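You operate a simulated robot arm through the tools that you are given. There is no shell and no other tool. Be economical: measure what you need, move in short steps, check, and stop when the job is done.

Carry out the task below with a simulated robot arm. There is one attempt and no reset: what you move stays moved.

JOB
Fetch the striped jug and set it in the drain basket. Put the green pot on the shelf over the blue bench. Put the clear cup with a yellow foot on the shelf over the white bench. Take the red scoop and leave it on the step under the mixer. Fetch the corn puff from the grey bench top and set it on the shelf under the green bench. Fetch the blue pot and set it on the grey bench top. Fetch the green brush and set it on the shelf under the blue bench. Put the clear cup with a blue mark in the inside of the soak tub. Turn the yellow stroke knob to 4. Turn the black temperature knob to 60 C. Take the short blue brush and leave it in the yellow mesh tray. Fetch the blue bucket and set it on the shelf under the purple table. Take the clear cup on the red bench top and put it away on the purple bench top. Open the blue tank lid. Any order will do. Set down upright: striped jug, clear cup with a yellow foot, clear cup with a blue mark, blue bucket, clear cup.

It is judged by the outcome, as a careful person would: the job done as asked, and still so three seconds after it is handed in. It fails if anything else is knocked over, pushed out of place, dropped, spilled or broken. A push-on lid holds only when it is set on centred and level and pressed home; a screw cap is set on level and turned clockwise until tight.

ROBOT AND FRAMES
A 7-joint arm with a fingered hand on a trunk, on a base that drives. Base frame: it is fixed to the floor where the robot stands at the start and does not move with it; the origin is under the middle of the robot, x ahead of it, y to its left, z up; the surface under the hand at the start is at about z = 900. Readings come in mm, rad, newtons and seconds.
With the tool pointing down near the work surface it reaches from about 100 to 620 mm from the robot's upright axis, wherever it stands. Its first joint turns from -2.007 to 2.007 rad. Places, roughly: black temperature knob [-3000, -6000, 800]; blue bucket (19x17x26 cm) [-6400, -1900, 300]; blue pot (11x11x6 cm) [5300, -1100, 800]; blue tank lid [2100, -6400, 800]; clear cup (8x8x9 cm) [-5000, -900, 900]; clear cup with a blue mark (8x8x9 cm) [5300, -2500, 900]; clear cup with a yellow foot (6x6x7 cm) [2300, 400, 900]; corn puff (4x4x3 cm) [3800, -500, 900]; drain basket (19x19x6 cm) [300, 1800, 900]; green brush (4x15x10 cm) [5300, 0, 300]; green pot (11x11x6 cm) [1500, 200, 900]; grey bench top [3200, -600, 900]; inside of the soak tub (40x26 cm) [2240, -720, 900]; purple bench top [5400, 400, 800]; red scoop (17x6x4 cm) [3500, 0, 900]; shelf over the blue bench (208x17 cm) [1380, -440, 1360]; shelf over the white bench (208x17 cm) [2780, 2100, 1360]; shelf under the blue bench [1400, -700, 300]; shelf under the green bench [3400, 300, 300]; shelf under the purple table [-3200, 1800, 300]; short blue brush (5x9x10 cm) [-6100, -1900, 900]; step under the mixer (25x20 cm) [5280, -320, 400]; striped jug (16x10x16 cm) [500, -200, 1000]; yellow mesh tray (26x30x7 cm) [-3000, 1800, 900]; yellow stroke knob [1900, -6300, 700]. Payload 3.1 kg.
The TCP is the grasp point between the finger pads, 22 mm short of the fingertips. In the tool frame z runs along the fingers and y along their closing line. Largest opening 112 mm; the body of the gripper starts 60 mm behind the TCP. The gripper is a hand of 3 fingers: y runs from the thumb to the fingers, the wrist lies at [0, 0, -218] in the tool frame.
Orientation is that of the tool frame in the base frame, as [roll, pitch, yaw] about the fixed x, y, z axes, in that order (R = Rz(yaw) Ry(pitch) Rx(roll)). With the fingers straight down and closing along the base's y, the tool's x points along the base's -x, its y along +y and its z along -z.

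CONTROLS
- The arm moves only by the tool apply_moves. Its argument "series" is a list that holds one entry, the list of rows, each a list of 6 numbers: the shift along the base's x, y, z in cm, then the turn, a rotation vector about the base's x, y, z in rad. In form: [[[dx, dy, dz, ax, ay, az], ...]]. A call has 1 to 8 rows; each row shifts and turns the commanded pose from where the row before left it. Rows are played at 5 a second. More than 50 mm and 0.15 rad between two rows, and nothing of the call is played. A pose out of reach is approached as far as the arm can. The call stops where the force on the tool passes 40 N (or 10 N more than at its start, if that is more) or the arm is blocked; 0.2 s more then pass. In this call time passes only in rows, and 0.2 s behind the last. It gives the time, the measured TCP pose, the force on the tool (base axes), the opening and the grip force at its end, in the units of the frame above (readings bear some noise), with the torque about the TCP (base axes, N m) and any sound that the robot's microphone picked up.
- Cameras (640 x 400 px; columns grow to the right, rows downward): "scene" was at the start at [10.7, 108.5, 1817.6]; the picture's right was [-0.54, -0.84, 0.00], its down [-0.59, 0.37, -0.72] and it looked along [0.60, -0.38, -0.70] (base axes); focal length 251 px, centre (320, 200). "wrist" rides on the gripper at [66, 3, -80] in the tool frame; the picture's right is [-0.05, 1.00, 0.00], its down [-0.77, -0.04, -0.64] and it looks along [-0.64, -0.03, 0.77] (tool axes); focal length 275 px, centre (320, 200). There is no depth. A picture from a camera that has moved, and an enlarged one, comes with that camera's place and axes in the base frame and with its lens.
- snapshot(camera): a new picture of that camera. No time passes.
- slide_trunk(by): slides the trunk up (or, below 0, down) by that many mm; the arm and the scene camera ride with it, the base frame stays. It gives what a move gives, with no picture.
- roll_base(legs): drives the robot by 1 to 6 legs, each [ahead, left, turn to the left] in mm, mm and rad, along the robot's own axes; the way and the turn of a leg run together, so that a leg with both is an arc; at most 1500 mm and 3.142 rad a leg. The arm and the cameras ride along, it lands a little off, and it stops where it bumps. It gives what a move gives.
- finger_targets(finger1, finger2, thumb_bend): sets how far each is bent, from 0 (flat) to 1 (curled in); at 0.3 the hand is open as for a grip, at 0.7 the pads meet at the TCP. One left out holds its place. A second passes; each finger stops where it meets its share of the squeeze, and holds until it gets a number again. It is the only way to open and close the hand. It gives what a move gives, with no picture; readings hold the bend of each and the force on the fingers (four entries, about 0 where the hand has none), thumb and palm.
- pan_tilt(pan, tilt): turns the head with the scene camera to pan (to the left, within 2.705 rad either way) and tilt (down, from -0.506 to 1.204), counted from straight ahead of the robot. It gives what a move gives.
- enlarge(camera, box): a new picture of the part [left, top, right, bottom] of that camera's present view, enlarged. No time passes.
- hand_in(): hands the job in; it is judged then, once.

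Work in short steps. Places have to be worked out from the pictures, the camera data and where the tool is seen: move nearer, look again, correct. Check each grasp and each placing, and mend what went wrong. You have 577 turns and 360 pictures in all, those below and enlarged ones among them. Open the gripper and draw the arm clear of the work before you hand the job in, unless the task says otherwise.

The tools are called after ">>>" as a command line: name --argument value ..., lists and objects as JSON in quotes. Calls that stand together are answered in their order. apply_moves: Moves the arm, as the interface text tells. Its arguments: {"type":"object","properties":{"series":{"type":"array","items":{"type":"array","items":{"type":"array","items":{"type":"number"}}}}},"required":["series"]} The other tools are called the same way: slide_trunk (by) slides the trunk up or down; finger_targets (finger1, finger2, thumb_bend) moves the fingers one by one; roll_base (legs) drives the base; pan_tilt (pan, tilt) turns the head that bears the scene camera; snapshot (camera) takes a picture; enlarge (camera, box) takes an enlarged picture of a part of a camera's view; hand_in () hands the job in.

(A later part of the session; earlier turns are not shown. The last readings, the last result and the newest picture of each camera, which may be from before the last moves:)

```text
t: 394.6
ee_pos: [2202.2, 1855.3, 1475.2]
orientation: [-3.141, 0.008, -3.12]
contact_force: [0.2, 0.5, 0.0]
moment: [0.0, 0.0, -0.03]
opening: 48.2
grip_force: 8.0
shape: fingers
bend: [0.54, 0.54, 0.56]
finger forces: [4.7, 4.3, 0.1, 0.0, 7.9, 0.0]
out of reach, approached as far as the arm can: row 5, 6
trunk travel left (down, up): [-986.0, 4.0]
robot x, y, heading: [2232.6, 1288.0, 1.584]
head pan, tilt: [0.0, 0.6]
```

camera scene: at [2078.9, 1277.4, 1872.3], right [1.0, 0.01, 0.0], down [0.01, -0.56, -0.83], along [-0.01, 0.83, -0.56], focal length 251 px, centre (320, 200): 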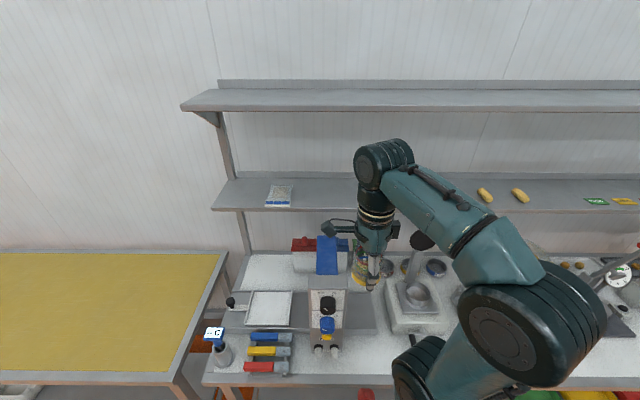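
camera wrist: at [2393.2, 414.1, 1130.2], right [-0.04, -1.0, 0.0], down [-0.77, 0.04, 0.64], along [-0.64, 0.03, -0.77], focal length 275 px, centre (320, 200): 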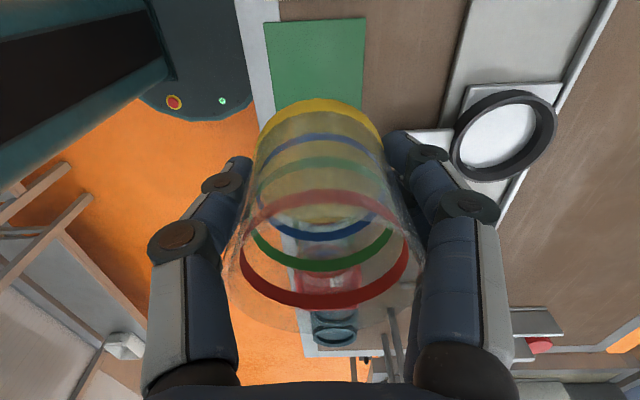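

Tool-down reach falls short (570 vs ~730 mm needed). I'll set the cup on the free yellow bench and regrasp it with the hand tilted ~55°, which extends reach.

>>> apply_moves --series '[[[0, -4.5, 0, 0, 0, 0], [0, -4.5, 0, 0, 0, 0], [0, -4.5, 0, 0, 0, 0]]]'

>>> roll_base --legs '[[-120, 0, 0], [0, 880, 0], [90, 0, 0]]'

>>> apply_moves --series '[[[0, 0, -4.9, 0, 0, 0], [0, 0, -4.9, 0, 0, 0], [0, 0, -4.9, 0, 0, 0], [0, 0, -4.9, 0, 0, 0], [0, 0, -4.9, 0, 0, 0], [0, 0, -4.9, 0, 0, 0], [0, 0, -4.9, 0, 0, 0]]]'

>>> snapshot --camera "wrist"

```text
t: 395.4
ee_pos: [2199.0, 1716.7, 1475.6]
orientation: [3.138, 0.009, -3.117]
contact_force: [-0.2, -0.6, 0.2]
moment: [-0.01, -0.02, 0.01]
opening: 47.8
grip_force: 8.0
shape: fingers
bend: [0.54, 0.54, 0.56]
finger forces: [4.7, 4.2, 0.0, 0.0, 7.7, 0.0]
trunk travel left (down, up): [-986.0, 4.0]
robot x, y, heading: [2228.9, 1286.2, 1.585]
head pan, tilt: [0.0, 0.6]
```

```text
t: 401.5
ee_pos: [1341.2, 1684.2, 1476.1]
orientation: [3.138, 0.009, -3.133]
contact_force: [-0.4, 0.9, -1.3]
moment: [0.01, 0.01, -0.01]
opening: 47.7
grip_force: 8.1
shape: fingers
bend: [0.54, 0.54, 0.56]
finger forces: [4.6, 4.2, 0.0, 0.1, 7.7, 0.0]
trunk travel left (down, up): [-986.0, 4.0]
robot x, y, heading: [1367.1, 1255.1, 1.563]
head pan, tilt: [0.0, 0.6]
```

```text
t: 403.1
ee_pos: [1344.0, 1687.3, 1130.9]
orientation: [3.139, 0.008, -3.136]
contact_force: [-0.6, -0.2, -0.8]
moment: [0.0, 0.03, 0.01]
opening: 47.3
grip_force: 8.5
shape: fingers
bend: [0.54, 0.54, 0.56]
finger forces: [4.6, 4.3, 0.0, 0.0, 7.3, 0.0]
trunk travel left (down, up): [-986.0, 4.0]
robot x, y, heading: [1366.7, 1251.8, 1.564]
head pan, tilt: [0.0, 0.6]
```

```text
210 pictures are left
camera wrist: at [1277.0, 1688.1, 1211.9], right [0.04, 1.0, 0.0], down [0.77, -0.03, 0.64], along [0.64, -0.02, -0.77], focal length 275 px, centre (320, 200)
```

wrist: 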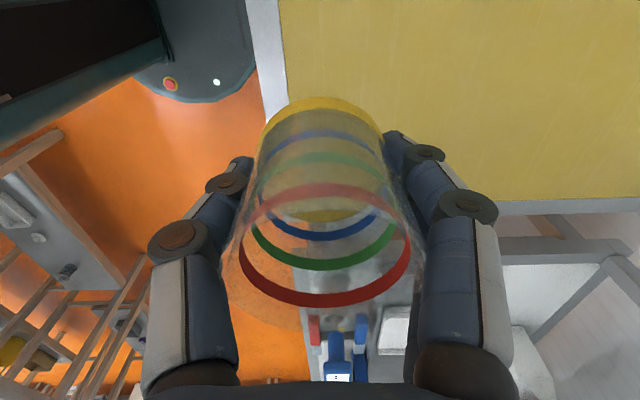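

Move 6 cm deeper over the yellow bench and set the cup down.

>>> apply_moves --series '[[[0, 3, -3, 0, 0, 0], [0, 3, -3, 0, 0, 0], [0, 0, -4, 0, 0, 0], [0, 0, -4, 0, 0, 0], [0, 0, -2, 0, 0, 0]]]'

>>> apply_moves --series '[[[0, 0, -0.6, 0, 0, 0], [0, 0, -0.6, 0, 0, 0], [0, 0, -0.5, 0, 0, 0]]]'

```text
t: 404.3
ee_pos: [1342.3, 1745.1, 970.9]
orientation: [3.139, 0.009, -3.135]
contact_force: [-0.1, 0.8, -1.4]
moment: [-0.01, 0.01, 0.01]
opening: 47.5
grip_force: 8.2
shape: fingers
bend: [0.54, 0.54, 0.56]
finger forces: [4.6, 4.2, 0.0, 0.1, 7.3, 0.0]
trunk travel left (down, up): [-986.0, 4.0]
robot x, y, heading: [1365.5, 1255.4, 1.561]
head pan, tilt: [0.0, 0.6]
```

```text
t: 405.1
ee_pos: [1342.8, 1744.2, 954.4]
orientation: [3.139, 0.008, -3.136]
contact_force: [-0.3, -0.7, 0.1]
moment: [0.02, 0.02, 0.01]
opening: 47.4
grip_force: 7.2
shape: fingers
bend: [0.54, 0.54, 0.56]
finger forces: [4.6, 4.1, 0.0, 0.1, 7.4, 0.0]
trunk travel left (down, up): [-986.0, 4.0]
robot x, y, heading: [1363.6, 1253.8, 1.562]
head pan, tilt: [0.0, 0.6]
```

>>> apply_moves --series '[[[0, 0, -0.4, 0, 0, 0], [0, 0, -0.4, 0, 0, 0], [0, 0, -0.4, 0, 0, 0]]]'

```text
t: 405.9
ee_pos: [1342.2, 1745.5, 942.2]
orientation: [3.138, 0.009, -3.135]
contact_force: [-0.5, -0.3, -0.5]
moment: [-0.01, -0.01, 0.01]
opening: 47.2
grip_force: 8.3
shape: fingers
bend: [0.54, 0.54, 0.56]
finger forces: [4.7, 4.1, 0.0, 0.0, 7.2, 0.0]
trunk travel left (down, up): [-986.0, 4.0]
robot x, y, heading: [1362.7, 1251.6, 1.563]
head pan, tilt: [0.0, 0.6]
```

>>> apply_moves --series '[[[0, 0, -0.4, 0, 0, 0], [0, 0, -0.4, 0, 0, 0], [0, 0, -0.4, 0, 0, 0], [0, 0, -0.4, 0, 0, 0]]]'

>>> snapshot --camera "wrist"

```text
t: 406.9
ee_pos: [1341.3, 1744.0, 927.5]
orientation: [3.135, 0.009, -3.135]
contact_force: [-0.8, 2.7, 8.8]
moment: [0.05, 0.06, 0.0]
opening: 46.8
grip_force: 13.7
shape: fingers
bend: [0.55, 0.55, 0.56]
finger forces: [9.3, 5.9, 0.0, 0.0, 12.2, 0.1]
trunk travel left (down, up): [-986.0, 4.0]
robot x, y, heading: [1366.8, 1252.4, 1.567]
head pan, tilt: [0.0, 0.6]
```

```text
209 pictures are left
camera wrist: at [1273.8, 1746.5, 1008.9], right [0.04, 1.0, 0.01], down [0.77, -0.03, 0.64], along [0.64, -0.02, -0.77], focal length 275 px, centre (320, 200)
```

wrist: 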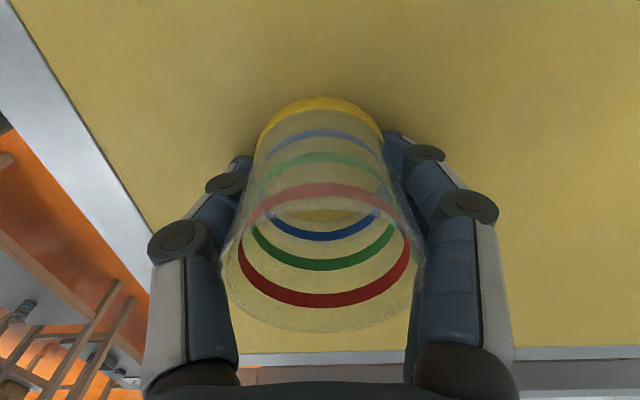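

Cup stands on the bench. Release, rise, turn the hand to nominal yaw and tilt it 55° outward for a low side grasp.

>>> finger_targets --finger1 0.35 --finger2 0.35 --thumb_bend 0.35

>>> apply_moves --series '[[[0, 0, 2, 0, 0, 0], [0, 0, 4, 0, 0, 0], [0, 0, 4, 0, 0, 0], [0, 0, 4, 0, 0, 0], [0, 0, 4, 0, 0, 0], [0, -1, 0, 0, 0, 0.142], [0, -1, 0, 0, 0, 0.142], [0, -1, 0, 0, 0, 0.142]]]'

>>> apply_moves --series '[[[0, -1, 0, 0, 0, 0.142], [0, -1, 0, 0, 0, 0.142], [0, -1, 0, 0, 0, 0.142], [0, -1, 0, 0, 0, 0.142], [0, -1, 0, 0, 0, 0.142], [0, -1, 0, 0, 0, 0.142], [0, -1, 0, 0, 0, 0.142], [0, -1, 0, 0, 0, 0.14]]]'

>>> apply_moves --series '[[[0, -1, -1, 0.137, 0, 0], [0, -1, -1, 0.137, 0, 0], [0, 0, -1, 0.137, 0, 0], [0, 0, -1, 0.137, 0, 0], [0, 0, -1, 0.137, 0, 0], [0, 0, -1, 0.137, 0, 0], [0, 0, -1, 0.137, 0, 0]]]'

>>> snapshot --camera "wrist"

```text
t: 407.9
ee_pos: [1343.3, 1744.9, 925.4]
orientation: [3.139, 0.009, -3.135]
contact_force: [-0.7, 0.3, -0.2]
moment: [0.0, -0.01, 0.0]
opening: 97.0
grip_force: 0.1
shape: fingers
bend: [0.35, 0.35, 0.35]
finger forces: [0.0, 0.1, 0.0, 0.1, 0.0, 0.0]
trunk travel left (down, up): [-986.0, 4.0]
robot x, y, heading: [1367.6, 1251.3, 1.566]
head pan, tilt: [0.0, 0.6]
```

```text
t: 409.7
ee_pos: [1343.0, 1715.7, 1107.7]
orientation: [3.138, 0.01, -2.707]
contact_force: [0.8, -0.6, 0.4]
moment: [0.0, 0.02, 0.01]
opening: 97.6
grip_force: 0.1
shape: fingers
bend: [0.35, 0.35, 0.35]
finger forces: [0.0, 0.0, 0.1, 0.0, 0.1, 0.1]
trunk travel left (down, up): [-986.0, 4.0]
robot x, y, heading: [1366.3, 1257.4, 1.569]
head pan, tilt: [0.0, 0.6]
```

```text
t: 411.5
ee_pos: [1342.4, 1635.2, 1108.0]
orientation: [3.138, 0.009, -1.573]
contact_force: [0.1, 0.3, -0.4]
moment: [-0.01, 0.0, -0.03]
opening: 97.5
grip_force: 0.2
shape: fingers
bend: [0.35, 0.35, 0.35]
finger forces: [0.0, 0.0, 0.0, 0.0, 0.0, 0.0]
trunk travel left (down, up): [-986.0, 4.0]
robot x, y, heading: [1366.5, 1254.6, 1.563]
head pan, tilt: [0.0, 0.6]
```

```text
t: 413.1
ee_pos: [1363.4, 1624.1, 1048.9]
orientation: [-3.089, 0.763, -1.572]
contact_force: [-0.3, -0.8, -0.2]
moment: [-0.01, 0.0, -0.02]
opening: 97.7
grip_force: 0.1
shape: fingers
bend: [0.35, 0.35, 0.35]
finger forces: [0.0, 0.0, 0.0, 0.0, 0.0, 0.1]
out of reach, approached as far as the arm can: row 1, 3, 4, 5
trunk travel left (down, up): [-986.0, 4.0]
robot x, y, heading: [1368.2, 1254.5, 1.561]
head pan, tilt: [0.0, 0.6]
```

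```text
208 pictures are left
camera wrist: at [1355.6, 1520.7, 1062.8], right [-1.0, 0.07, -0.01], down [0.0, 0.12, 0.99], along [0.07, 0.99, -0.12], focal length 275 px, centre (320, 200)
```

wrist: 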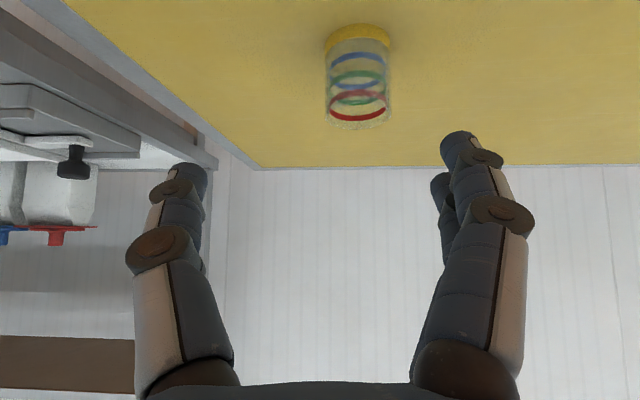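

Continue toward the pre-grasp point, completing the tilt and trimming yaw.

>>> apply_moves --series '[[[-0.7, 1.6, -1.5, 0.1, 0, 0.04], [-0.7, 1.6, -1.5, 0.097, 0, 0.04], [-0.7, 1.5, -1.5, 0, 0, 0]]]'

>>> snapshot --camera "wrist"

```text
t: 413.9
ee_pos: [1342.9, 1671.0, 1004.9]
orientation: [-3.076, 0.962, -1.481]
contact_force: [-0.2, 0.0, -0.2]
moment: [-0.02, -0.02, 0.02]
opening: 97.6
grip_force: 0.0
shape: fingers
bend: [0.35, 0.35, 0.35]
finger forces: [0.0, 0.1, 0.0, 0.1, 0.1, 0.0]
trunk travel left (down, up): [-986.0, 4.0]
robot x, y, heading: [1365.3, 1256.8, 1.565]
head pan, tilt: [0.0, 0.6]
```

```text
207 pictures are left
camera wrist: at [1342.8, 1566.4, 998.7], right [-1.0, -0.01, 0.0], down [0.0, -0.08, 1.0], along [-0.01, 1.0, 0.08], focal length 275 px, centre (320, 200)
```

wrist: 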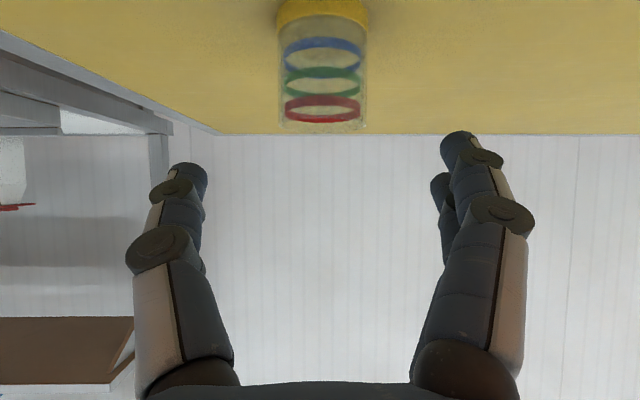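

Cup axis ≈(1341,1747), base z≈894. Adjust and advance along the tool axis, then close.

>>> apply_moves --series '[[[-0.1, 0, -1.6, 0, 0, 0], [0, 2.5, -1.74, 0, 0, 0], [0, 2.5, -1.74, 0, 0, 0], [0, 2.6, -1.8, 0, 0, 0]]]'

>>> finger_targets --finger1 0.58 --finger2 0.58 --thumb_bend 0.58

>>> snapshot --camera "wrist"

```text
t: 414.9
ee_pos: [1339.2, 1746.8, 936.8]
orientation: [-3.075, 0.96, -1.48]
contact_force: [0.0, 0.9, 0.0]
moment: [0.01, 0.01, 0.01]
opening: 97.3
grip_force: 0.0
shape: fingers
bend: [0.35, 0.35, 0.35]
finger forces: [0.1, 0.0, 0.0, 0.0, 0.0, 0.0]
trunk travel left (down, up): [-986.0, 4.0]
robot x, y, heading: [1366.9, 1252.4, 1.566]
head pan, tilt: [0.0, 0.6]
```

```text
t: 415.9
ee_pos: [1340.7, 1746.8, 937.5]
orientation: [-3.076, 0.962, -1.481]
contact_force: [-0.2, -1.0, -0.2]
moment: [0.0, 0.01, -0.02]
opening: 45.2
grip_force: 3.4
shape: fingers
bend: [0.53, 0.56, 0.56]
finger forces: [2.8, 0.9, 0.0, 0.1, 3.3, 0.1]
trunk travel left (down, up): [-986.0, 4.0]
robot x, y, heading: [1364.8, 1255.3, 1.566]
head pan, tilt: [0.0, 0.6]
```

```text
206 pictures are left
camera wrist: at [1340.4, 1641.5, 930.4], right [-1.0, -0.01, 0.0], down [0.0, -0.08, 1.0], along [-0.01, 1.0, 0.08], focal length 275 px, centre (320, 200)
```

wrist: 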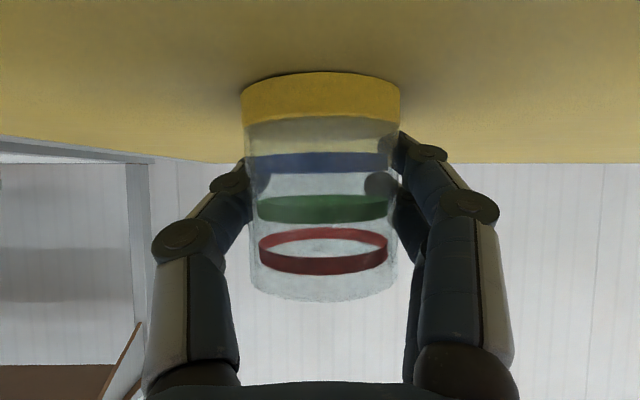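

Tighten and raise to shelf height, keeping the hand's tilt.

>>> finger_targets --finger1 0.66 --finger2 0.66 --thumb_bend 0.66

>>> apply_moves --series '[[[0, 0, 2, 0, 0, 0], [0, 0, 4.9, 0, 0, 0], [0, 0, 4.9, 0, 0, 0], [0, 0, 4.9, 0, 0, 0], [0, 0, 4.9, 0, 0, 0], [0, 0, 4.9, 0, 0, 0], [0, 0, 4.9, 0, 0, 0], [0, 0, 4.9, 0, 0, 0]]]'

>>> apply_moves --series '[[[0, 0, 4.9, 0, 0, 0], [0, 0, 4.9, 0, 0, 0], [0, 0, 4.9, 0, 0, 0]]]'

>>> snapshot --camera "wrist"

```text
t: 416.9
ee_pos: [1340.7, 1746.6, 936.7]
orientation: [-3.076, 0.961, -1.481]
contact_force: [0.1, -0.4, 0.0]
moment: [0.0, 0.02, 0.01]
opening: 42.0
grip_force: 13.6
shape: fingers
bend: [0.55, 0.59, 0.61]
finger forces: [7.6, 6.3, 0.0, 0.1, 13.0, 0.1]
trunk travel left (down, up): [-986.0, 4.0]
robot x, y, heading: [1366.5, 1254.8, 1.563]
head pan, tilt: [0.0, 0.6]
```

```text
t: 418.7
ee_pos: [1344.9, 1746.4, 1300.4]
orientation: [-3.076, 0.96, -1.478]
contact_force: [0.3, -0.6, -0.1]
moment: [-0.04, 0.0, -0.03]
opening: 41.6
grip_force: 13.1
shape: fingers
bend: [0.55, 0.59, 0.61]
finger forces: [7.4, 6.1, 0.0, 0.1, 12.8, 0.1]
trunk travel left (down, up): [-986.0, 4.0]
robot x, y, heading: [1368.6, 1250.4, 1.565]
head pan, tilt: [0.0, 0.6]
```

```text
t: 419.5
ee_pos: [1342.2, 1743.4, 1447.8]
orientation: [-3.078, 0.964, -1.483]
contact_force: [-0.2, 0.3, -1.0]
moment: [-0.04, 0.0, 0.0]
opening: 41.4
grip_force: 13.1
shape: fingers
bend: [0.56, 0.59, 0.61]
finger forces: [7.4, 6.1, 0.1, 0.1, 12.7, 0.0]
trunk travel left (down, up): [-986.0, 4.0]
robot x, y, heading: [1365.9, 1255.8, 1.562]
head pan, tilt: [0.0, 0.6]
```

```text
205 pictures are left
camera wrist: at [1342.9, 1639.1, 1440.5], right [-1.0, -0.01, 0.0], down [0.0, -0.08, 1.0], along [-0.01, 1.0, 0.08], focal length 275 px, centre (320, 200)
```

wrist: 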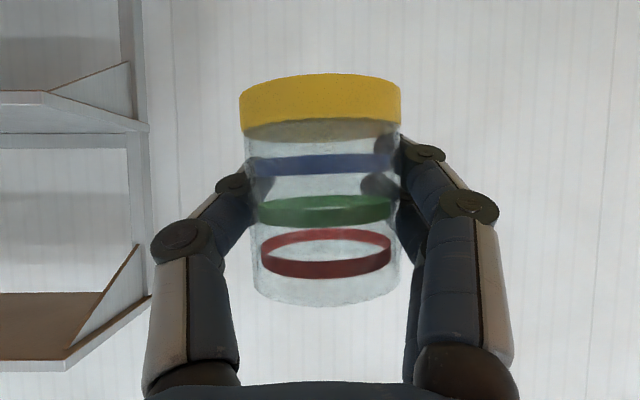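

Drive to the white bench again.

>>> roll_base --legs '[[-100, 0, 0.008], [0, -860, 0], [130, 0, 0]]'

>>> snapshot --camera "wrist"

>>> snapshot --camera "scene"

```text
t: 425.7
ee_pos: [2204.8, 1773.3, 1448.3]
orientation: [-3.076, 0.964, -1.47]
contact_force: [-0.1, 0.1, -0.6]
moment: [0.02, 0.0, 0.04]
opening: 41.4
grip_force: 13.5
shape: fingers
bend: [0.56, 0.59, 0.61]
finger forces: [7.4, 6.0, 0.0, 0.0, 12.6, 0.0]
trunk travel left (down, up): [-986.0, 4.0]
robot x, y, heading: [2229.7, 1290.4, 1.581]
head pan, tilt: [0.0, 0.6]
```

```text
204 pictures are left
camera wrist: at [2205.7, 1667.9, 1440.5], right [-1.0, -0.02, 0.0], down [0.0, -0.08, 1.0], along [-0.02, 1.0, 0.08], focal length 275 px, centre (320, 200)
```

wrist: 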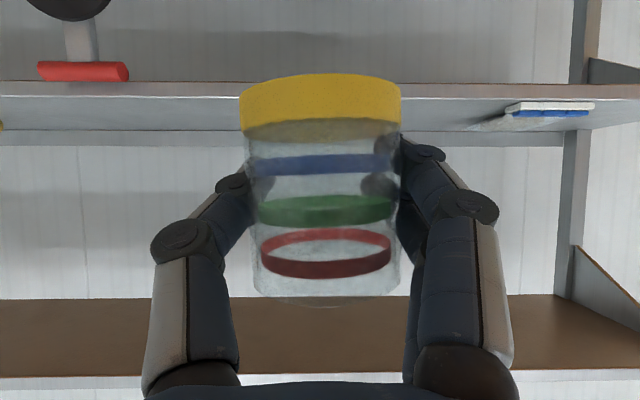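

```text
203 pictures are left
camera scene: at [2081.0, 1309.8, 1872.3], right [1.0, 0.0, 0.0], down [0.0, -0.56, -0.83], along [0.0, 0.83, -0.56], focal length 251 px, centre (320, 200)
```

scene: 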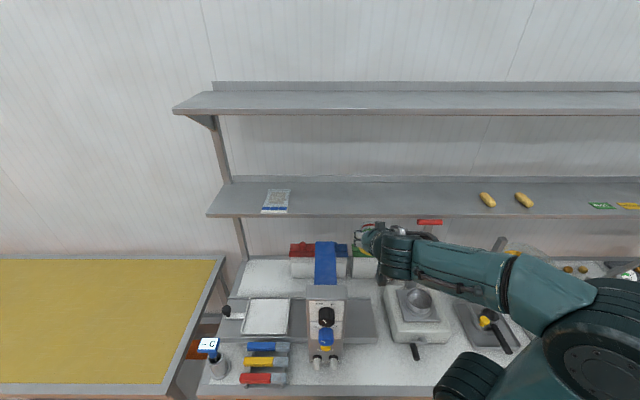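

Shelf spans y≈1920–2095, z≈1368. Extend to y≈2000 and lower gently.

>>> apply_moves --series '[[[0, 4.5, 0, 0, 0, 0], [0, 4.5, 0, 0, 0, 0], [0, 4.5, 0, 0, 0, 0], [0, 4.5, 0, 0, 0, 0], [0, 4.5, 0, 0, 0, 0]]]'

>>> apply_moves --series '[[[0, 0, -1.5, 0, 0, 0], [0, 0, -0.8, 0, 0, 0], [0, 0, -0.5, 0, 0, 0], [0, 0, -0.4, 0, 0, 0]]]'

>>> snapshot --camera "wrist"

```text
t: 426.9
ee_pos: [2204.0, 2002.0, 1445.6]
orientation: [-3.075, 0.957, -1.47]
contact_force: [1.0, 0.0, -1.2]
moment: [0.0, -0.02, -0.03]
opening: 41.1
grip_force: 13.2
shape: fingers
bend: [0.56, 0.59, 0.61]
finger forces: [7.3, 6.0, 0.1, 0.1, 12.5, 0.0]
trunk travel left (down, up): [-986.0, 4.0]
robot x, y, heading: [2231.1, 1284.8, 1.577]
head pan, tilt: [0.0, 0.6]
```

```text
t: 427.9
ee_pos: [2203.1, 2000.4, 1415.1]
orientation: [-3.076, 0.961, -1.47]
contact_force: [0.1, -0.4, -0.5]
moment: [-0.02, -0.01, -0.01]
opening: 40.9
grip_force: 13.5
shape: fingers
bend: [0.56, 0.59, 0.61]
finger forces: [7.3, 6.0, 0.0, 0.1, 12.4, 0.0]
trunk travel left (down, up): [-986.0, 4.0]
robot x, y, heading: [2232.1, 1285.4, 1.572]
head pan, tilt: [0.0, 0.6]
```

```text
202 pictures are left
camera wrist: at [2205.6, 1894.8, 1407.9], right [-1.0, -0.02, 0.0], down [0.0, -0.08, 1.0], along [-0.02, 1.0, 0.08], focal length 275 px, centre (320, 200)
```

wrist: 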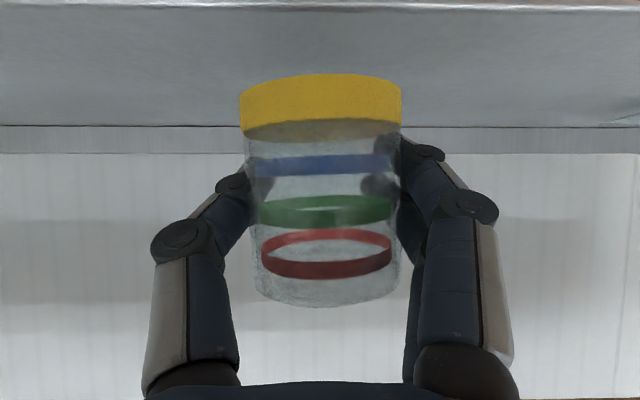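

Front margin is slim; move 3 cm deeper, then lower to contact.

>>> apply_moves --series '[[[0, 1.5, 0, 0, 0, 0], [0, 1.5, 0, 0, 0, 0], [0, 0, -0.3, 0, 0, 0], [0, 0, -0.3, 0, 0, 0], [0, 0, -0.3, 0, 0, 0]]]'

```text
t: 429.1
ee_pos: [2203.6, 2028.8, 1404.8]
orientation: [-3.074, 0.962, -1.469]
contact_force: [-0.6, 0.3, -0.5]
moment: [-0.02, -0.04, 0.0]
opening: 41.0
grip_force: 12.7
shape: fingers
bend: [0.56, 0.59, 0.61]
finger forces: [7.2, 6.0, 0.1, 0.1, 12.4, 0.0]
trunk travel left (down, up): [-986.0, 4.0]
robot x, y, heading: [2236.2, 1286.5, 1.571]
head pan, tilt: [0.0, 0.6]
```

>>> apply_moves --series '[[[0, 0, -0.3, 0, 0, 0], [0, 0, -0.3, 0, 0, 0], [0, 0, -0.3, 0, 0, 0], [0, 0, -0.3, 0, 0, 0]]]'

>>> snapshot --camera "wrist"

```text
t: 430.1
ee_pos: [2204.3, 2030.7, 1394.6]
orientation: [-3.075, 0.96, -1.468]
contact_force: [-0.4, 0.4, -1.0]
moment: [0.02, 0.0, 0.01]
opening: 41.0
grip_force: 12.8
shape: fingers
bend: [0.56, 0.59, 0.61]
finger forces: [7.3, 6.0, 0.0, 0.1, 12.4, 0.0]
trunk travel left (down, up): [-986.0, 4.0]
robot x, y, heading: [2233.6, 1285.3, 1.578]
head pan, tilt: [0.0, 0.6]
```

```text
201 pictures are left
camera wrist: at [2205.6, 1924.9, 1387.0], right [-1.0, -0.02, 0.0], down [0.0, -0.08, 1.0], along [-0.02, 1.0, 0.08], focal length 275 px, centre (320, 200)
```

wrist: 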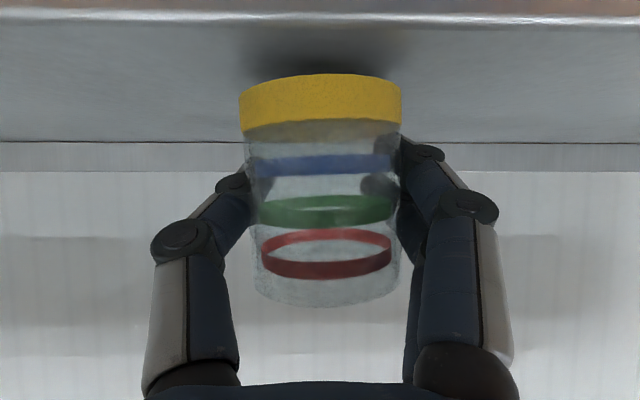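

>>> apply_moves --series '[[[0, 0, -0.3, 0, 0, 0], [0, 0, -0.3, 0, 0, 0], [0, 0, -0.3, 0, 0, 0], [0, 0, -0.3, 0, 0, 0]]]'

```text
t: 431.1
ee_pos: [2204.7, 2028.5, 1383.4]
orientation: [-3.078, 0.966, -1.47]
contact_force: [0.4, 3.5, 12.9]
moment: [0.15, 0.28, -0.05]
opening: 40.6
grip_force: 13.0
shape: fingers
bend: [0.56, 0.6, 0.61]
finger forces: [8.4, 5.7, 0.0, 0.1, 12.7, 0.1]
trunk travel left (down, up): [-986.0, 4.0]
robot x, y, heading: [2232.7, 1283.4, 1.578]
head pan, tilt: [0.0, 0.6]
```

Contact. Open and withdraw along the tool axis.

>>> finger_targets --finger1 0.35 --finger2 0.35 --thumb_bend 0.35

>>> apply_moves --series '[[[0, -1.6, 1.15, 0, 0, 0], [0, -2.5, 1.74, 0, 0, 0], [0, -3.3, 2.3, 0, 0, 0], [0, -4, 2, 0, 0, 0]]]'

>>> snapshot --camera "wrist"

```text
t: 432.1
ee_pos: [2204.1, 2030.2, 1380.7]
orientation: [-3.076, 0.961, -1.468]
contact_force: [0.1, -0.8, 0.2]
moment: [0.0, -0.01, 0.0]
opening: 97.5
grip_force: 0.1
shape: fingers
bend: [0.35, 0.35, 0.35]
finger forces: [0.0, 0.0, 0.0, 0.0, 0.0, 0.1]
trunk travel left (down, up): [-986.0, 4.0]
robot x, y, heading: [2233.4, 1283.1, 1.572]
head pan, tilt: [0.0, 0.6]
```

```text
t: 433.1
ee_pos: [2205.0, 1910.5, 1453.5]
orientation: [-3.076, 0.962, -1.468]
contact_force: [-1.3, -0.4, 0.1]
moment: [-0.03, 0.0, 0.01]
opening: 97.5
grip_force: 0.1
shape: fingers
bend: [0.35, 0.35, 0.35]
finger forces: [0.1, 0.0, 0.0, 0.0, 0.0, 0.0]
trunk travel left (down, up): [-986.0, 4.0]
robot x, y, heading: [2231.3, 1288.2, 1.573]
head pan, tilt: [0.0, 0.6]
```

```text
200 pictures are left
camera wrist: at [2205.9, 1805.8, 1447.6], right [-1.0, -0.02, 0.0], down [0.0, -0.08, 1.0], along [-0.02, 1.0, 0.08], focal length 275 px, centre (320, 200)
```

wrist: 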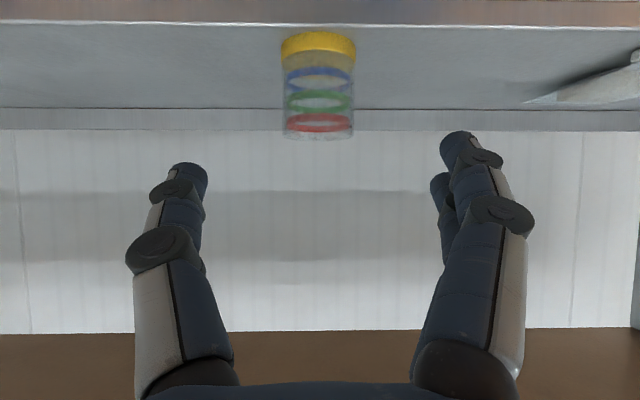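

The cup stands on the shelf. Next the red scoop: drive along the aisle to x≈3600 facing the green bench.

>>> roll_base --legs '[[-250, 0, 0], [0, 0, -3.141], [0, 1400, 0], [170, 0, 0]]'

>>> pan_tilt --pan 0.1 --tilt 0.75

>>> snapshot --camera "scene"

```text
t: 450.0
ee_pos: [3653.4, 228.2, 1452.9]
orientation: [-3.076, 0.964, 1.66]
contact_force: [-0.2, 0.0, -0.1]
moment: [0.02, 0.0, 0.04]
opening: 97.4
grip_force: 0.1
shape: fingers
bend: [0.35, 0.35, 0.35]
finger forces: [0.0, 0.1, 0.0, 0.1, 0.1, 0.0]
trunk travel left (down, up): [-986.0, 4.0]
robot x, y, heading: [3635.7, 852.1, -1.583]
head pan, tilt: [0.0, 0.6]
```

```text
t: 450.7
ee_pos: [3651.9, 223.7, 1452.4]
orientation: [-3.076, 0.962, 1.66]
contact_force: [-1.5, 0.3, 0.1]
moment: [-0.01, 0.01, 0.02]
opening: 97.4
grip_force: 0.0
shape: fingers
bend: [0.35, 0.35, 0.35]
finger forces: [0.0, 0.0, 0.0, 0.0, 0.0, 0.1]
trunk travel left (down, up): [-986.0, 4.0]
robot x, y, heading: [3632.9, 855.1, -1.583]
head pan, tilt: [0.099, 0.75]
```

```text
199 pictures are left
camera scene: at [3795.4, 828.9, 1859.4], right [-1.0, -0.09, 0.0], down [-0.06, 0.68, -0.73], along [0.07, -0.73, -0.68], focal length 251 px, centre (320, 200)
```

scene: 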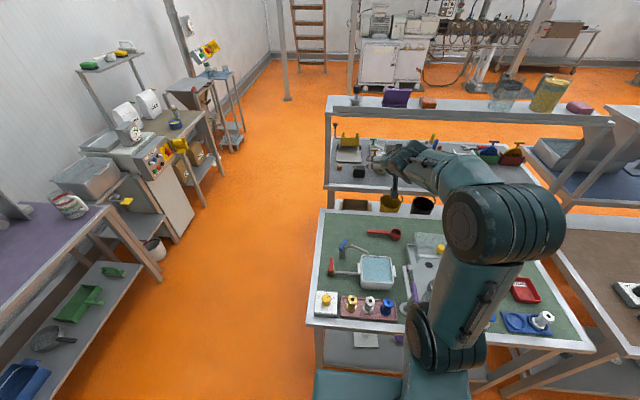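

The scoop's handle points to +x, so approach from the bench's east end with the hand tool-down. First untilt and retract the hand, then drive around.

>>> apply_moves --series '[[[0, 3, 0, 0.1375, 0, 0], [0, 3, 0, 0.1375, 0, 0], [0, 3, 0, 0.1375, 0, 0], [0, 3, 0, 0.1375, 0, 0], [0, 3, 0, 0.1375, 0, 0], [0, 3, 0, 0.1375, 0, 0], [0, 3, 0, 0.1375, 0, 0]]]'

>>> roll_base --legs '[[0, 560, 0], [825, 0, 0], [0, 0, -1.558]]'

>>> pan_tilt --pan 0.0 --tilt 0.9

>>> snapshot --camera "scene"

```text
t: 452.3
ee_pos: [3652.3, 434.8, 1452.8]
orientation: [3.135, 0.0, 1.621]
contact_force: [-0.5, -0.4, 1.2]
moment: [0.02, -0.02, 0.02]
opening: 97.5
grip_force: 0.1
shape: fingers
bend: [0.35, 0.35, 0.35]
finger forces: [0.1, 0.0, 0.0, 0.0, 0.0, 0.0]
trunk travel left (down, up): [-986.0, 4.0]
robot x, y, heading: [3632.7, 855.1, -1.583]
head pan, tilt: [0.099, 0.75]
```

```text
t: 463.3
ee_pos: [3764.8, -14.1, 1453.6]
orientation: [3.137, 0.001, 0.082]
contact_force: [-0.7, -0.7, -0.2]
moment: [0.0, 0.01, -0.01]
opening: 97.3
grip_force: 0.1
shape: fingers
bend: [0.35, 0.35, 0.35]
finger forces: [0.0, 0.1, 0.0, 0.0, 0.0, 0.1]
trunk travel left (down, up): [-986.0, 4.0]
robot x, y, heading: [4184.1, 21.7, -3.12]
head pan, tilt: [0.099, 0.75]
```

```text
t: 464.0
ee_pos: [3766.1, -13.8, 1452.0]
orientation: [3.135, 0.003, 0.083]
contact_force: [-0.3, -0.4, 0.1]
moment: [-0.02, 0.02, 0.02]
opening: 97.4
grip_force: 0.0
shape: fingers
bend: [0.35, 0.35, 0.35]
finger forces: [0.0, 0.0, 0.0, 0.0, 0.0, 0.1]
trunk travel left (down, up): [-986.0, 4.0]
robot x, y, heading: [4184.0, 16.6, -3.12]
head pan, tilt: [0.0, 0.901]
```

```text
198 pictures are left
camera scene: at [4174.0, -134.8, 1847.6], right [-0.02, 1.0, 0.0], down [0.78, 0.02, -0.62], along [-0.62, -0.01, -0.78], focal length 251 px, centre (320, 200)
```

scene: 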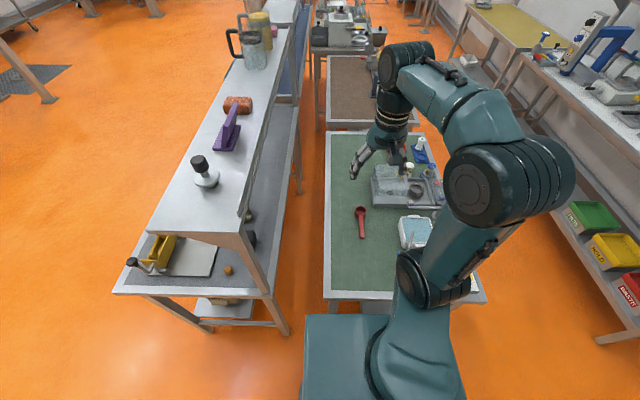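

The scoop handle lies around (3605,41), along x. Move above it (also the corn puff is visible on the grey bench end).

>>> apply_moves --series '[[[-2, 0.7, -4.4, 0, 0, -0.01], [-2, 0.7, -4.4, 0, 0, -0.01], [-2, 0.7, -4.4, 0, 0, -0.01], [-2, 0.7, -4.4, 0, 0, -0.01], [-2, 0.7, -4.4, 0, 0, -0.01], [-2, 0.7, -4.4, 0, 0, -0.01], [-2, 0.7, -4.4, 0, 0, -0.01], [-2, 0.6, -4.4, 0, 0, -0.01]]]'

>>> snapshot --camera "wrist"

```text
t: 465.8
ee_pos: [3604.6, 42.8, 1102.3]
orientation: [3.136, -0.002, 0.005]
contact_force: [-0.1, 0.4, 0.7]
moment: [0.03, 0.0, -0.04]
opening: 97.4
grip_force: 0.1
shape: fingers
bend: [0.35, 0.35, 0.35]
finger forces: [0.1, 0.0, 0.0, 0.0, 0.1, 0.1]
trunk travel left (down, up): [-986.0, 4.0]
robot x, y, heading: [4184.5, 20.2, -3.12]
head pan, tilt: [0.0, 0.901]
```

```text
197 pictures are left
camera wrist: at [3669.7, 38.9, 1184.4], right [-0.04, -1.0, 0.01], down [-0.77, 0.04, 0.64], along [-0.64, 0.02, -0.77], focal length 275 px, centre (320, 200)
```

wrist: 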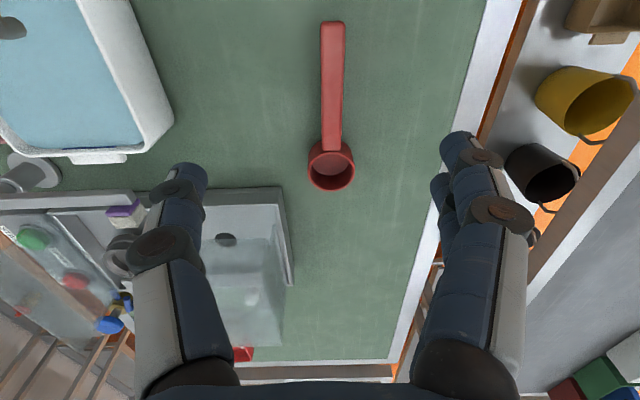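

>>> apply_moves --series '[[[-1.4, -1.5, -4, 0, 0, 0], [0, 0, -4.5, 0, 0, 0], [0, 0, -4.5, 0, 0, 0], [0, 0, -3, 0, 0, 0], [0, 0, -1.6, 0, 0, 0]]]'

>>> finger_targets --finger1 0.75 --finger2 0.75 --thumb_bend 0.75

>>> apply_moves --series '[[[0, 0, 2, 0, 0, 0], [0, 0, 4, 0, 0, 0], [0, 0, 4.8, 0, 0, 0], [0, 0, 4.8, 0, 0, 0], [0, 0, 4.8, 0, 0, 0]]]'

>>> snapshot --camera "wrist"

```text
t: 467.0
ee_pos: [3599.2, 26.7, 932.5]
orientation: [3.136, 0.001, 0.003]
contact_force: [0.4, -0.1, 0.2]
moment: [0.01, 0.01, -0.03]
opening: 97.4
grip_force: 0.0
shape: fingers
bend: [0.35, 0.35, 0.35]
finger forces: [0.0, 0.0, 0.1, 0.1, 0.0, 0.0]
out of reach, approached as far as the arm can: row 5
trunk travel left (down, up): [-986.0, 4.0]
robot x, y, heading: [4184.0, 21.0, -3.121]
head pan, tilt: [0.0, 0.901]
```

```text
t: 468.0
ee_pos: [3598.6, 26.9, 931.9]
orientation: [3.134, 0.0, 0.003]
contact_force: [-0.3, 0.2, -0.1]
moment: [-0.01, -0.01, 0.0]
opening: 0.0
grip_force: 0.3
shape: fingers
bend: [0.74, 0.74, 0.73]
finger forces: [0.5, 0.3, 0.1, 0.1, 0.4, 0.0]
trunk travel left (down, up): [-986.0, 4.0]
robot x, y, heading: [4184.7, 18.9, -3.115]
head pan, tilt: [0.0, 0.901]
```

```text
t: 469.2
ee_pos: [3600.3, 23.4, 1134.2]
orientation: [3.136, 0.001, 0.005]
contact_force: [-0.1, 1.2, 0.1]
moment: [0.0, -0.02, 0.0]
opening: 0.0
grip_force: 0.1
shape: fingers
bend: [0.74, 0.74, 0.73]
finger forces: [0.0, 0.0, 0.0, 0.0, 0.0, 0.1]
trunk travel left (down, up): [-986.0, 4.0]
robot x, y, heading: [4182.4, 23.5, -3.117]
head pan, tilt: [0.0, 0.901]
```

```text
196 pictures are left
camera wrist: at [3666.0, 21.1, 1217.1], right [-0.04, -1.0, 0.01], down [-0.77, 0.04, 0.64], along [-0.64, 0.02, -0.77], focal length 275 px, centre (320, 200)
```

wrist: 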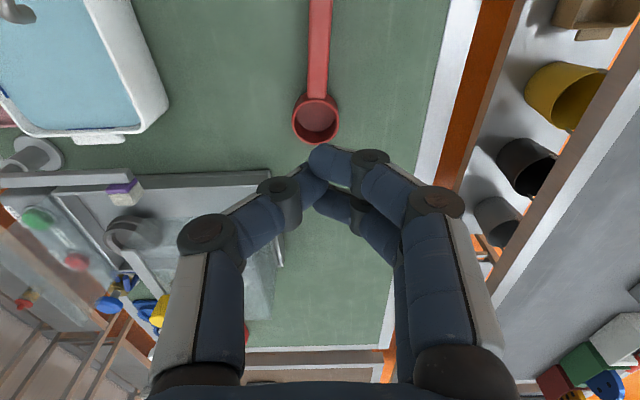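

Too high: the trunk is at its top and reach ran out. Lower the trunk 150 mm and retry at z≈921.

>>> finger_targets --finger1 0.45 --finger2 0.45 --thumb_bend 0.45

>>> slide_trunk --by -150

>>> apply_moves --series '[[[1.2, 0, -3, 0, 0, 0], [0, 0, -2, 0, 0, 0], [0, 0, -1.3, 0, 0, 0]]]'

>>> finger_targets --finger1 0.75 --finger2 0.75 --thumb_bend 0.75

```text
t: 470.2
ee_pos: [3600.7, 23.3, 1134.0]
orientation: [3.135, 0.002, 0.003]
contact_force: [0.3, 0.3, -0.2]
moment: [0.02, 0.01, -0.02]
opening: 68.8
grip_force: 0.0
shape: fingers
bend: [0.45, 0.45, 0.45]
finger forces: [0.0, 0.0, 0.0, 0.1, 0.0, 0.0]
trunk travel left (down, up): [-986.0, 4.0]
robot x, y, heading: [4180.4, 18.3, -3.121]
head pan, tilt: [0.0, 0.901]
```

```text
t: 471.9
ee_pos: [3600.0, 24.3, 984.9]
orientation: [3.134, 0.003, 0.003]
contact_force: [-0.5, 0.8, -0.4]
moment: [0.0, 0.03, 0.0]
opening: 69.0
grip_force: 0.1
shape: fingers
bend: [0.45, 0.45, 0.45]
finger forces: [0.0, 0.0, 0.0, 0.0, 0.0, 0.1]
trunk travel left (down, up): [-836.0, 154.0]
robot x, y, heading: [4185.5, 19.3, -3.116]
head pan, tilt: [0.0, 0.901]
```

```text
t: 472.7
ee_pos: [3612.3, 23.6, 926.7]
orientation: [3.137, 0.015, 0.002]
contact_force: [-0.7, -1.6, 44.1]
moment: [0.53, -0.19, 0.08]
opening: 70.0
grip_force: 23.1
shape: fingers
bend: [0.47, 0.45, 0.46]
finger forces: [12.8, 3.9, 0.1, 0.0, 27.5, 0.0]
trunk travel left (down, up): [-836.0, 154.0]
robot x, y, heading: [4183.5, 17.5, -3.121]
head pan, tilt: [0.0, 0.901]
```

```text
t: 473.7
ee_pos: [3612.4, 25.0, 919.8]
orientation: [3.137, -0.001, 0.004]
contact_force: [-0.5, 0.1, -0.2]
moment: [0.03, 0.04, -0.02]
opening: 0.0
grip_force: 0.2
shape: fingers
bend: [0.74, 0.74, 0.74]
finger forces: [0.6, 0.1, 0.0, 0.0, 0.3, 0.0]
trunk travel left (down, up): [-836.0, 154.0]
robot x, y, heading: [4186.2, 17.9, -3.118]
head pan, tilt: [0.0, 0.901]
```

>>> snapshot --camera "wrist"

```text
195 pictures are left
camera wrist: at [3677.6, 21.2, 1002.9], right [-0.04, -1.0, 0.01], down [-0.77, 0.04, 0.64], along [-0.64, 0.02, -0.77], focal length 275 px, centre (320, 200)
```

wrist: 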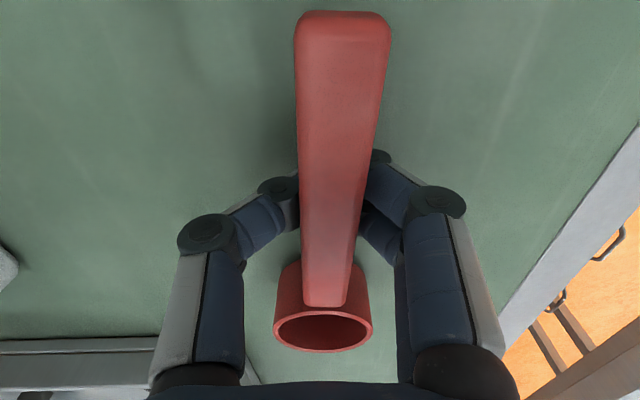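

The pads closed beneath the raised handle. Reopen, raise ~22 mm, and close on it.

>>> finger_targets --finger1 0.45 --finger2 0.45 --thumb_bend 0.45

>>> apply_moves --series '[[[0, 0, 2.2, 0, 0, 0]]]'

>>> finger_targets --finger1 0.77 --finger2 0.77 --thumb_bend 0.77

>>> apply_moves --series '[[[0, 0, 2, 0, 0, 0], [0, 0, 4, 0, 0, 0], [0, 0, 4.8, 0, 0, 0], [0, 0, 4.8, 0, 0, 0], [0, 0, 4.8, 0, 0, 0]]]'

>>> snapshot --camera "wrist"

```text
t: 474.3
ee_pos: [3610.8, 19.0, 927.4]
orientation: [3.137, 0.021, 0.007]
contact_force: [3.8, -5.9, 28.5]
moment: [0.8, -0.19, -0.13]
opening: 57.5
grip_force: 14.4
shape: fingers
bend: [0.45, 0.45, 0.52]
finger forces: [0.0, 0.1, 0.1, 0.0, 28.9, 0.0]
trunk travel left (down, up): [-836.0, 154.0]
robot x, y, heading: [4186.0, 21.3, -3.115]
head pan, tilt: [0.0, 0.901]
stopped: the force on the tool passed its limit at 46 N (the readings are from after the stop); the commanded pose is now the measured one
```

```text
t: 474.7
ee_pos: [3610.0, 24.0, 944.5]
orientation: [3.135, 0.01, 0.005]
contact_force: [-0.6, 0.5, 0.6]
moment: [0.0, -0.01, -0.01]
opening: 68.9
grip_force: 0.0
shape: fingers
bend: [0.45, 0.45, 0.45]
finger forces: [0.0, 0.0, 0.0, 0.1, 0.1, 0.1]
trunk travel left (down, up): [-836.0, 154.0]
robot x, y, heading: [4180.5, 21.0, -3.121]
head pan, tilt: [0.0, 0.901]
```

```text
t: 475.7
ee_pos: [3609.6, 23.4, 945.5]
orientation: [3.135, 0.011, 0.005]
contact_force: [0.0, 0.2, 0.5]
moment: [0.03, 0.0, 0.0]
opening: 15.7
grip_force: 17.0
shape: fingers
bend: [0.72, 0.73, 0.67]
finger forces: [8.5, 8.4, 0.0, 0.0, 16.9, 0.0]
trunk travel left (down, up): [-836.0, 154.0]
robot x, y, heading: [4183.6, 16.9, -3.117]
head pan, tilt: [0.0, 0.901]
```

```text
t: 476.9
ee_pos: [3611.7, 23.3, 1150.4]
orientation: [3.135, 0.01, 0.006]
contact_force: [-0.3, -0.5, -1.7]
moment: [-0.01, -0.03, 0.01]
opening: 15.6
grip_force: 16.9
shape: fingers
bend: [0.73, 0.73, 0.67]
finger forces: [9.0, 7.7, 0.1, 0.0, 16.8, 0.0]
trunk travel left (down, up): [-836.0, 154.0]
robot x, y, heading: [4182.0, 17.1, -3.119]
head pan, tilt: [0.0, 0.901]
```

```text
194 pictures are left
camera wrist: at [3678.1, 19.0, 1232.1], right [-0.04, -1.0, 0.01], down [-0.76, 0.04, 0.64], along [-0.64, 0.02, -0.77], focal length 275 px, centre (320, 200)
```

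wrist: 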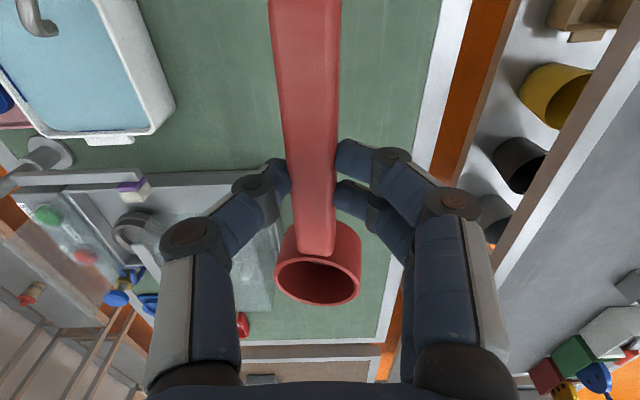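

Scoop held by the handle. Turn clockwise to face the mixer side and look for the step.

>>> apply_moves --series '[[[4, 0, 3, 0, 0, 0], [4, 0, 3, 0, 0, 0], [4, 0, 2, 0, 0, 0], [4, 0, 2, 0, 0, 0]]]'

>>> roll_base --legs '[[0, 0, -3.14]]'

>>> pan_tilt --pan 0.0 --tilt 0.7

>>> snapshot --camera "scene"

```text
t: 477.9
ee_pos: [3770.3, 24.0, 1250.0]
orientation: [3.134, 0.014, 0.005]
contact_force: [0.4, -0.5, 0.1]
moment: [0.01, -0.03, 0.02]
opening: 15.6
grip_force: 16.3
shape: fingers
bend: [0.73, 0.73, 0.67]
finger forces: [9.1, 7.6, 0.0, 0.0, 16.7, 0.1]
trunk travel left (down, up): [-836.0, 154.0]
robot x, y, heading: [4183.0, 20.2, -3.122]
head pan, tilt: [0.0, 0.901]
```

```text
t: 485.6
ee_pos: [4602.5, 23.7, 1249.4]
orientation: [3.134, 0.011, -3.115]
contact_force: [-0.1, 0.2, -0.8]
moment: [0.03, 0.0, 0.01]
opening: 15.6
grip_force: 16.6
shape: fingers
bend: [0.73, 0.73, 0.67]
finger forces: [9.0, 7.6, 0.0, 0.1, 16.6, 0.0]
trunk travel left (down, up): [-836.0, 154.0]
robot x, y, heading: [4183.4, 22.9, 0.041]
head pan, tilt: [0.0, 0.901]
```

```text
t: 486.3
ee_pos: [4602.0, 23.9, 1248.3]
orientation: [3.135, 0.01, -3.115]
contact_force: [0.3, -0.1, -0.8]
moment: [0.03, 0.06, -0.01]
opening: 15.5
grip_force: 17.1
shape: fingers
bend: [0.73, 0.73, 0.67]
finger forces: [8.9, 7.6, 0.1, 0.0, 16.7, 0.0]
trunk travel left (down, up): [-836.0, 154.0]
robot x, y, heading: [4184.0, 21.5, 0.037]
head pan, tilt: [0.0, 0.7]
```

```text
193 pictures are left
camera scene: at [4204.2, 172.4, 1713.6], right [0.05, -1.0, 0.0], down [-0.64, -0.03, -0.76], along [0.76, 0.03, -0.64], focal length 251 px, centre (320, 200)
```

scene: 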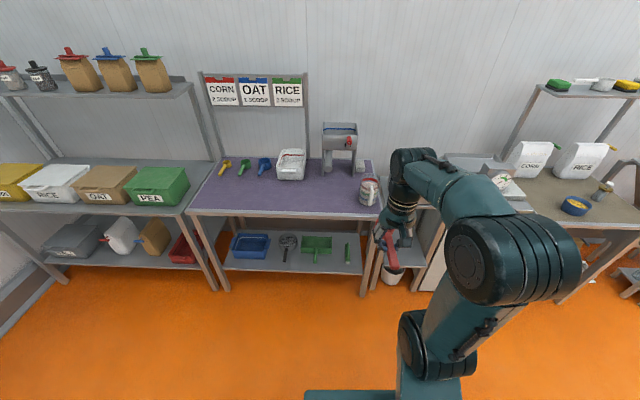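

The purple bench (with green brush below) is ahead. Drive nearer to the mixer, around (4650,-310), and look for the step.

>>> roll_base --legs '[[470, -345, -0.04]]'

>>> pan_tilt --pan 0.25 --tilt 0.95

>>> snapshot --camera "scene"

>>> snapshot --camera "wrist"

```text
t: 489.6
ee_pos: [5070.4, -320.3, 1249.2]
orientation: [3.135, 0.011, 3.131]
contact_force: [-0.3, 0.3, -0.7]
moment: [0.0, 0.03, -0.01]
opening: 15.3
grip_force: 17.2
shape: fingers
bend: [0.73, 0.73, 0.67]
finger forces: [9.1, 7.6, 0.1, 0.0, 16.7, 0.0]
trunk travel left (down, up): [-836.0, 154.0]
robot x, y, heading: [4654.9, -308.3, 0.006]
head pan, tilt: [0.0, 0.7]
```

```text
t: 490.3
ee_pos: [5069.3, -319.4, 1248.9]
orientation: [3.135, 0.009, 3.131]
contact_force: [0.1, 0.2, 0.7]
moment: [-0.01, 0.04, -0.01]
opening: 15.8
grip_force: 16.4
shape: fingers
bend: [0.73, 0.73, 0.67]
finger forces: [9.1, 7.5, 0.0, 0.1, 16.7, 0.1]
trunk travel left (down, up): [-836.0, 154.0]
robot x, y, heading: [4649.2, -308.7, 0.009]
head pan, tilt: [0.25, 0.949]
```

```text
192 pictures are left
camera scene: at [4663.2, -138.1, 1693.9], right [0.25, -0.97, 0.0], down [-0.79, -0.21, -0.58], along [0.56, 0.15, -0.81], focal length 251 px, centre (320, 200)
```

scene: 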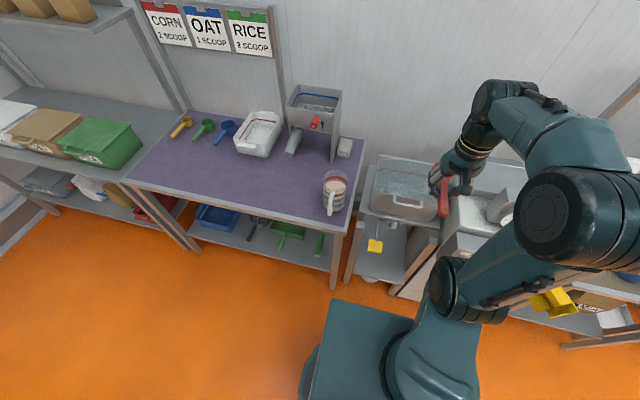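

```text
191 pictures are left
camera wrist: at [5001.5, -317.1, 1330.7], right [0.06, 1.0, 0.01], down [0.76, -0.05, 0.64], along [0.64, -0.03, -0.77], focal length 275 px, centre (320, 200)
```

wrist: 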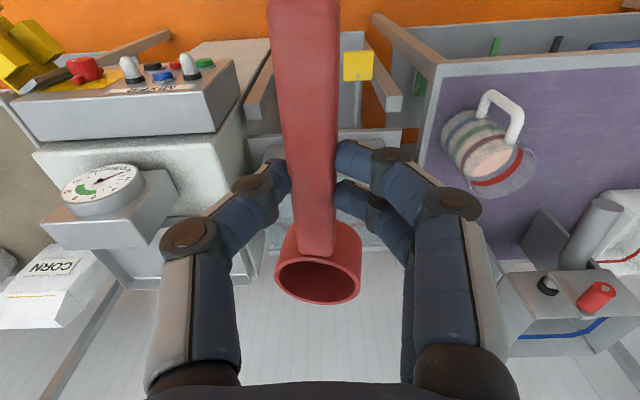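

>>> enlarge --camera "scene" --box '[335, 140, 455, 300]'

```text
2.50 times, centred on (395, 220) of scene
camera zoom: at [4663.2, -138.1, 1693.9], right [0.25, -0.97, 0.0], down [-0.79, -0.21, -0.58], along [0.56, 0.15, -0.81], focal length 628 px, centre (132, 150)
```

zoom: 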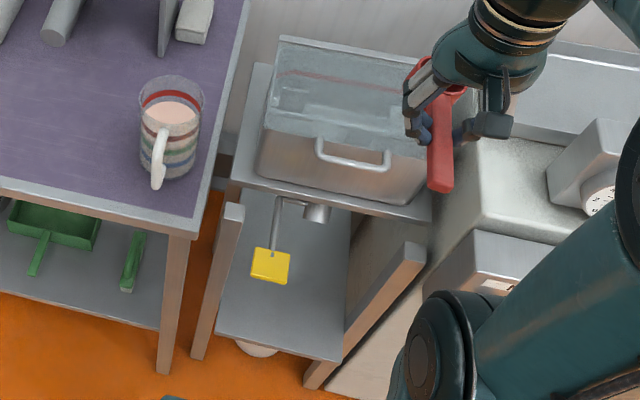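

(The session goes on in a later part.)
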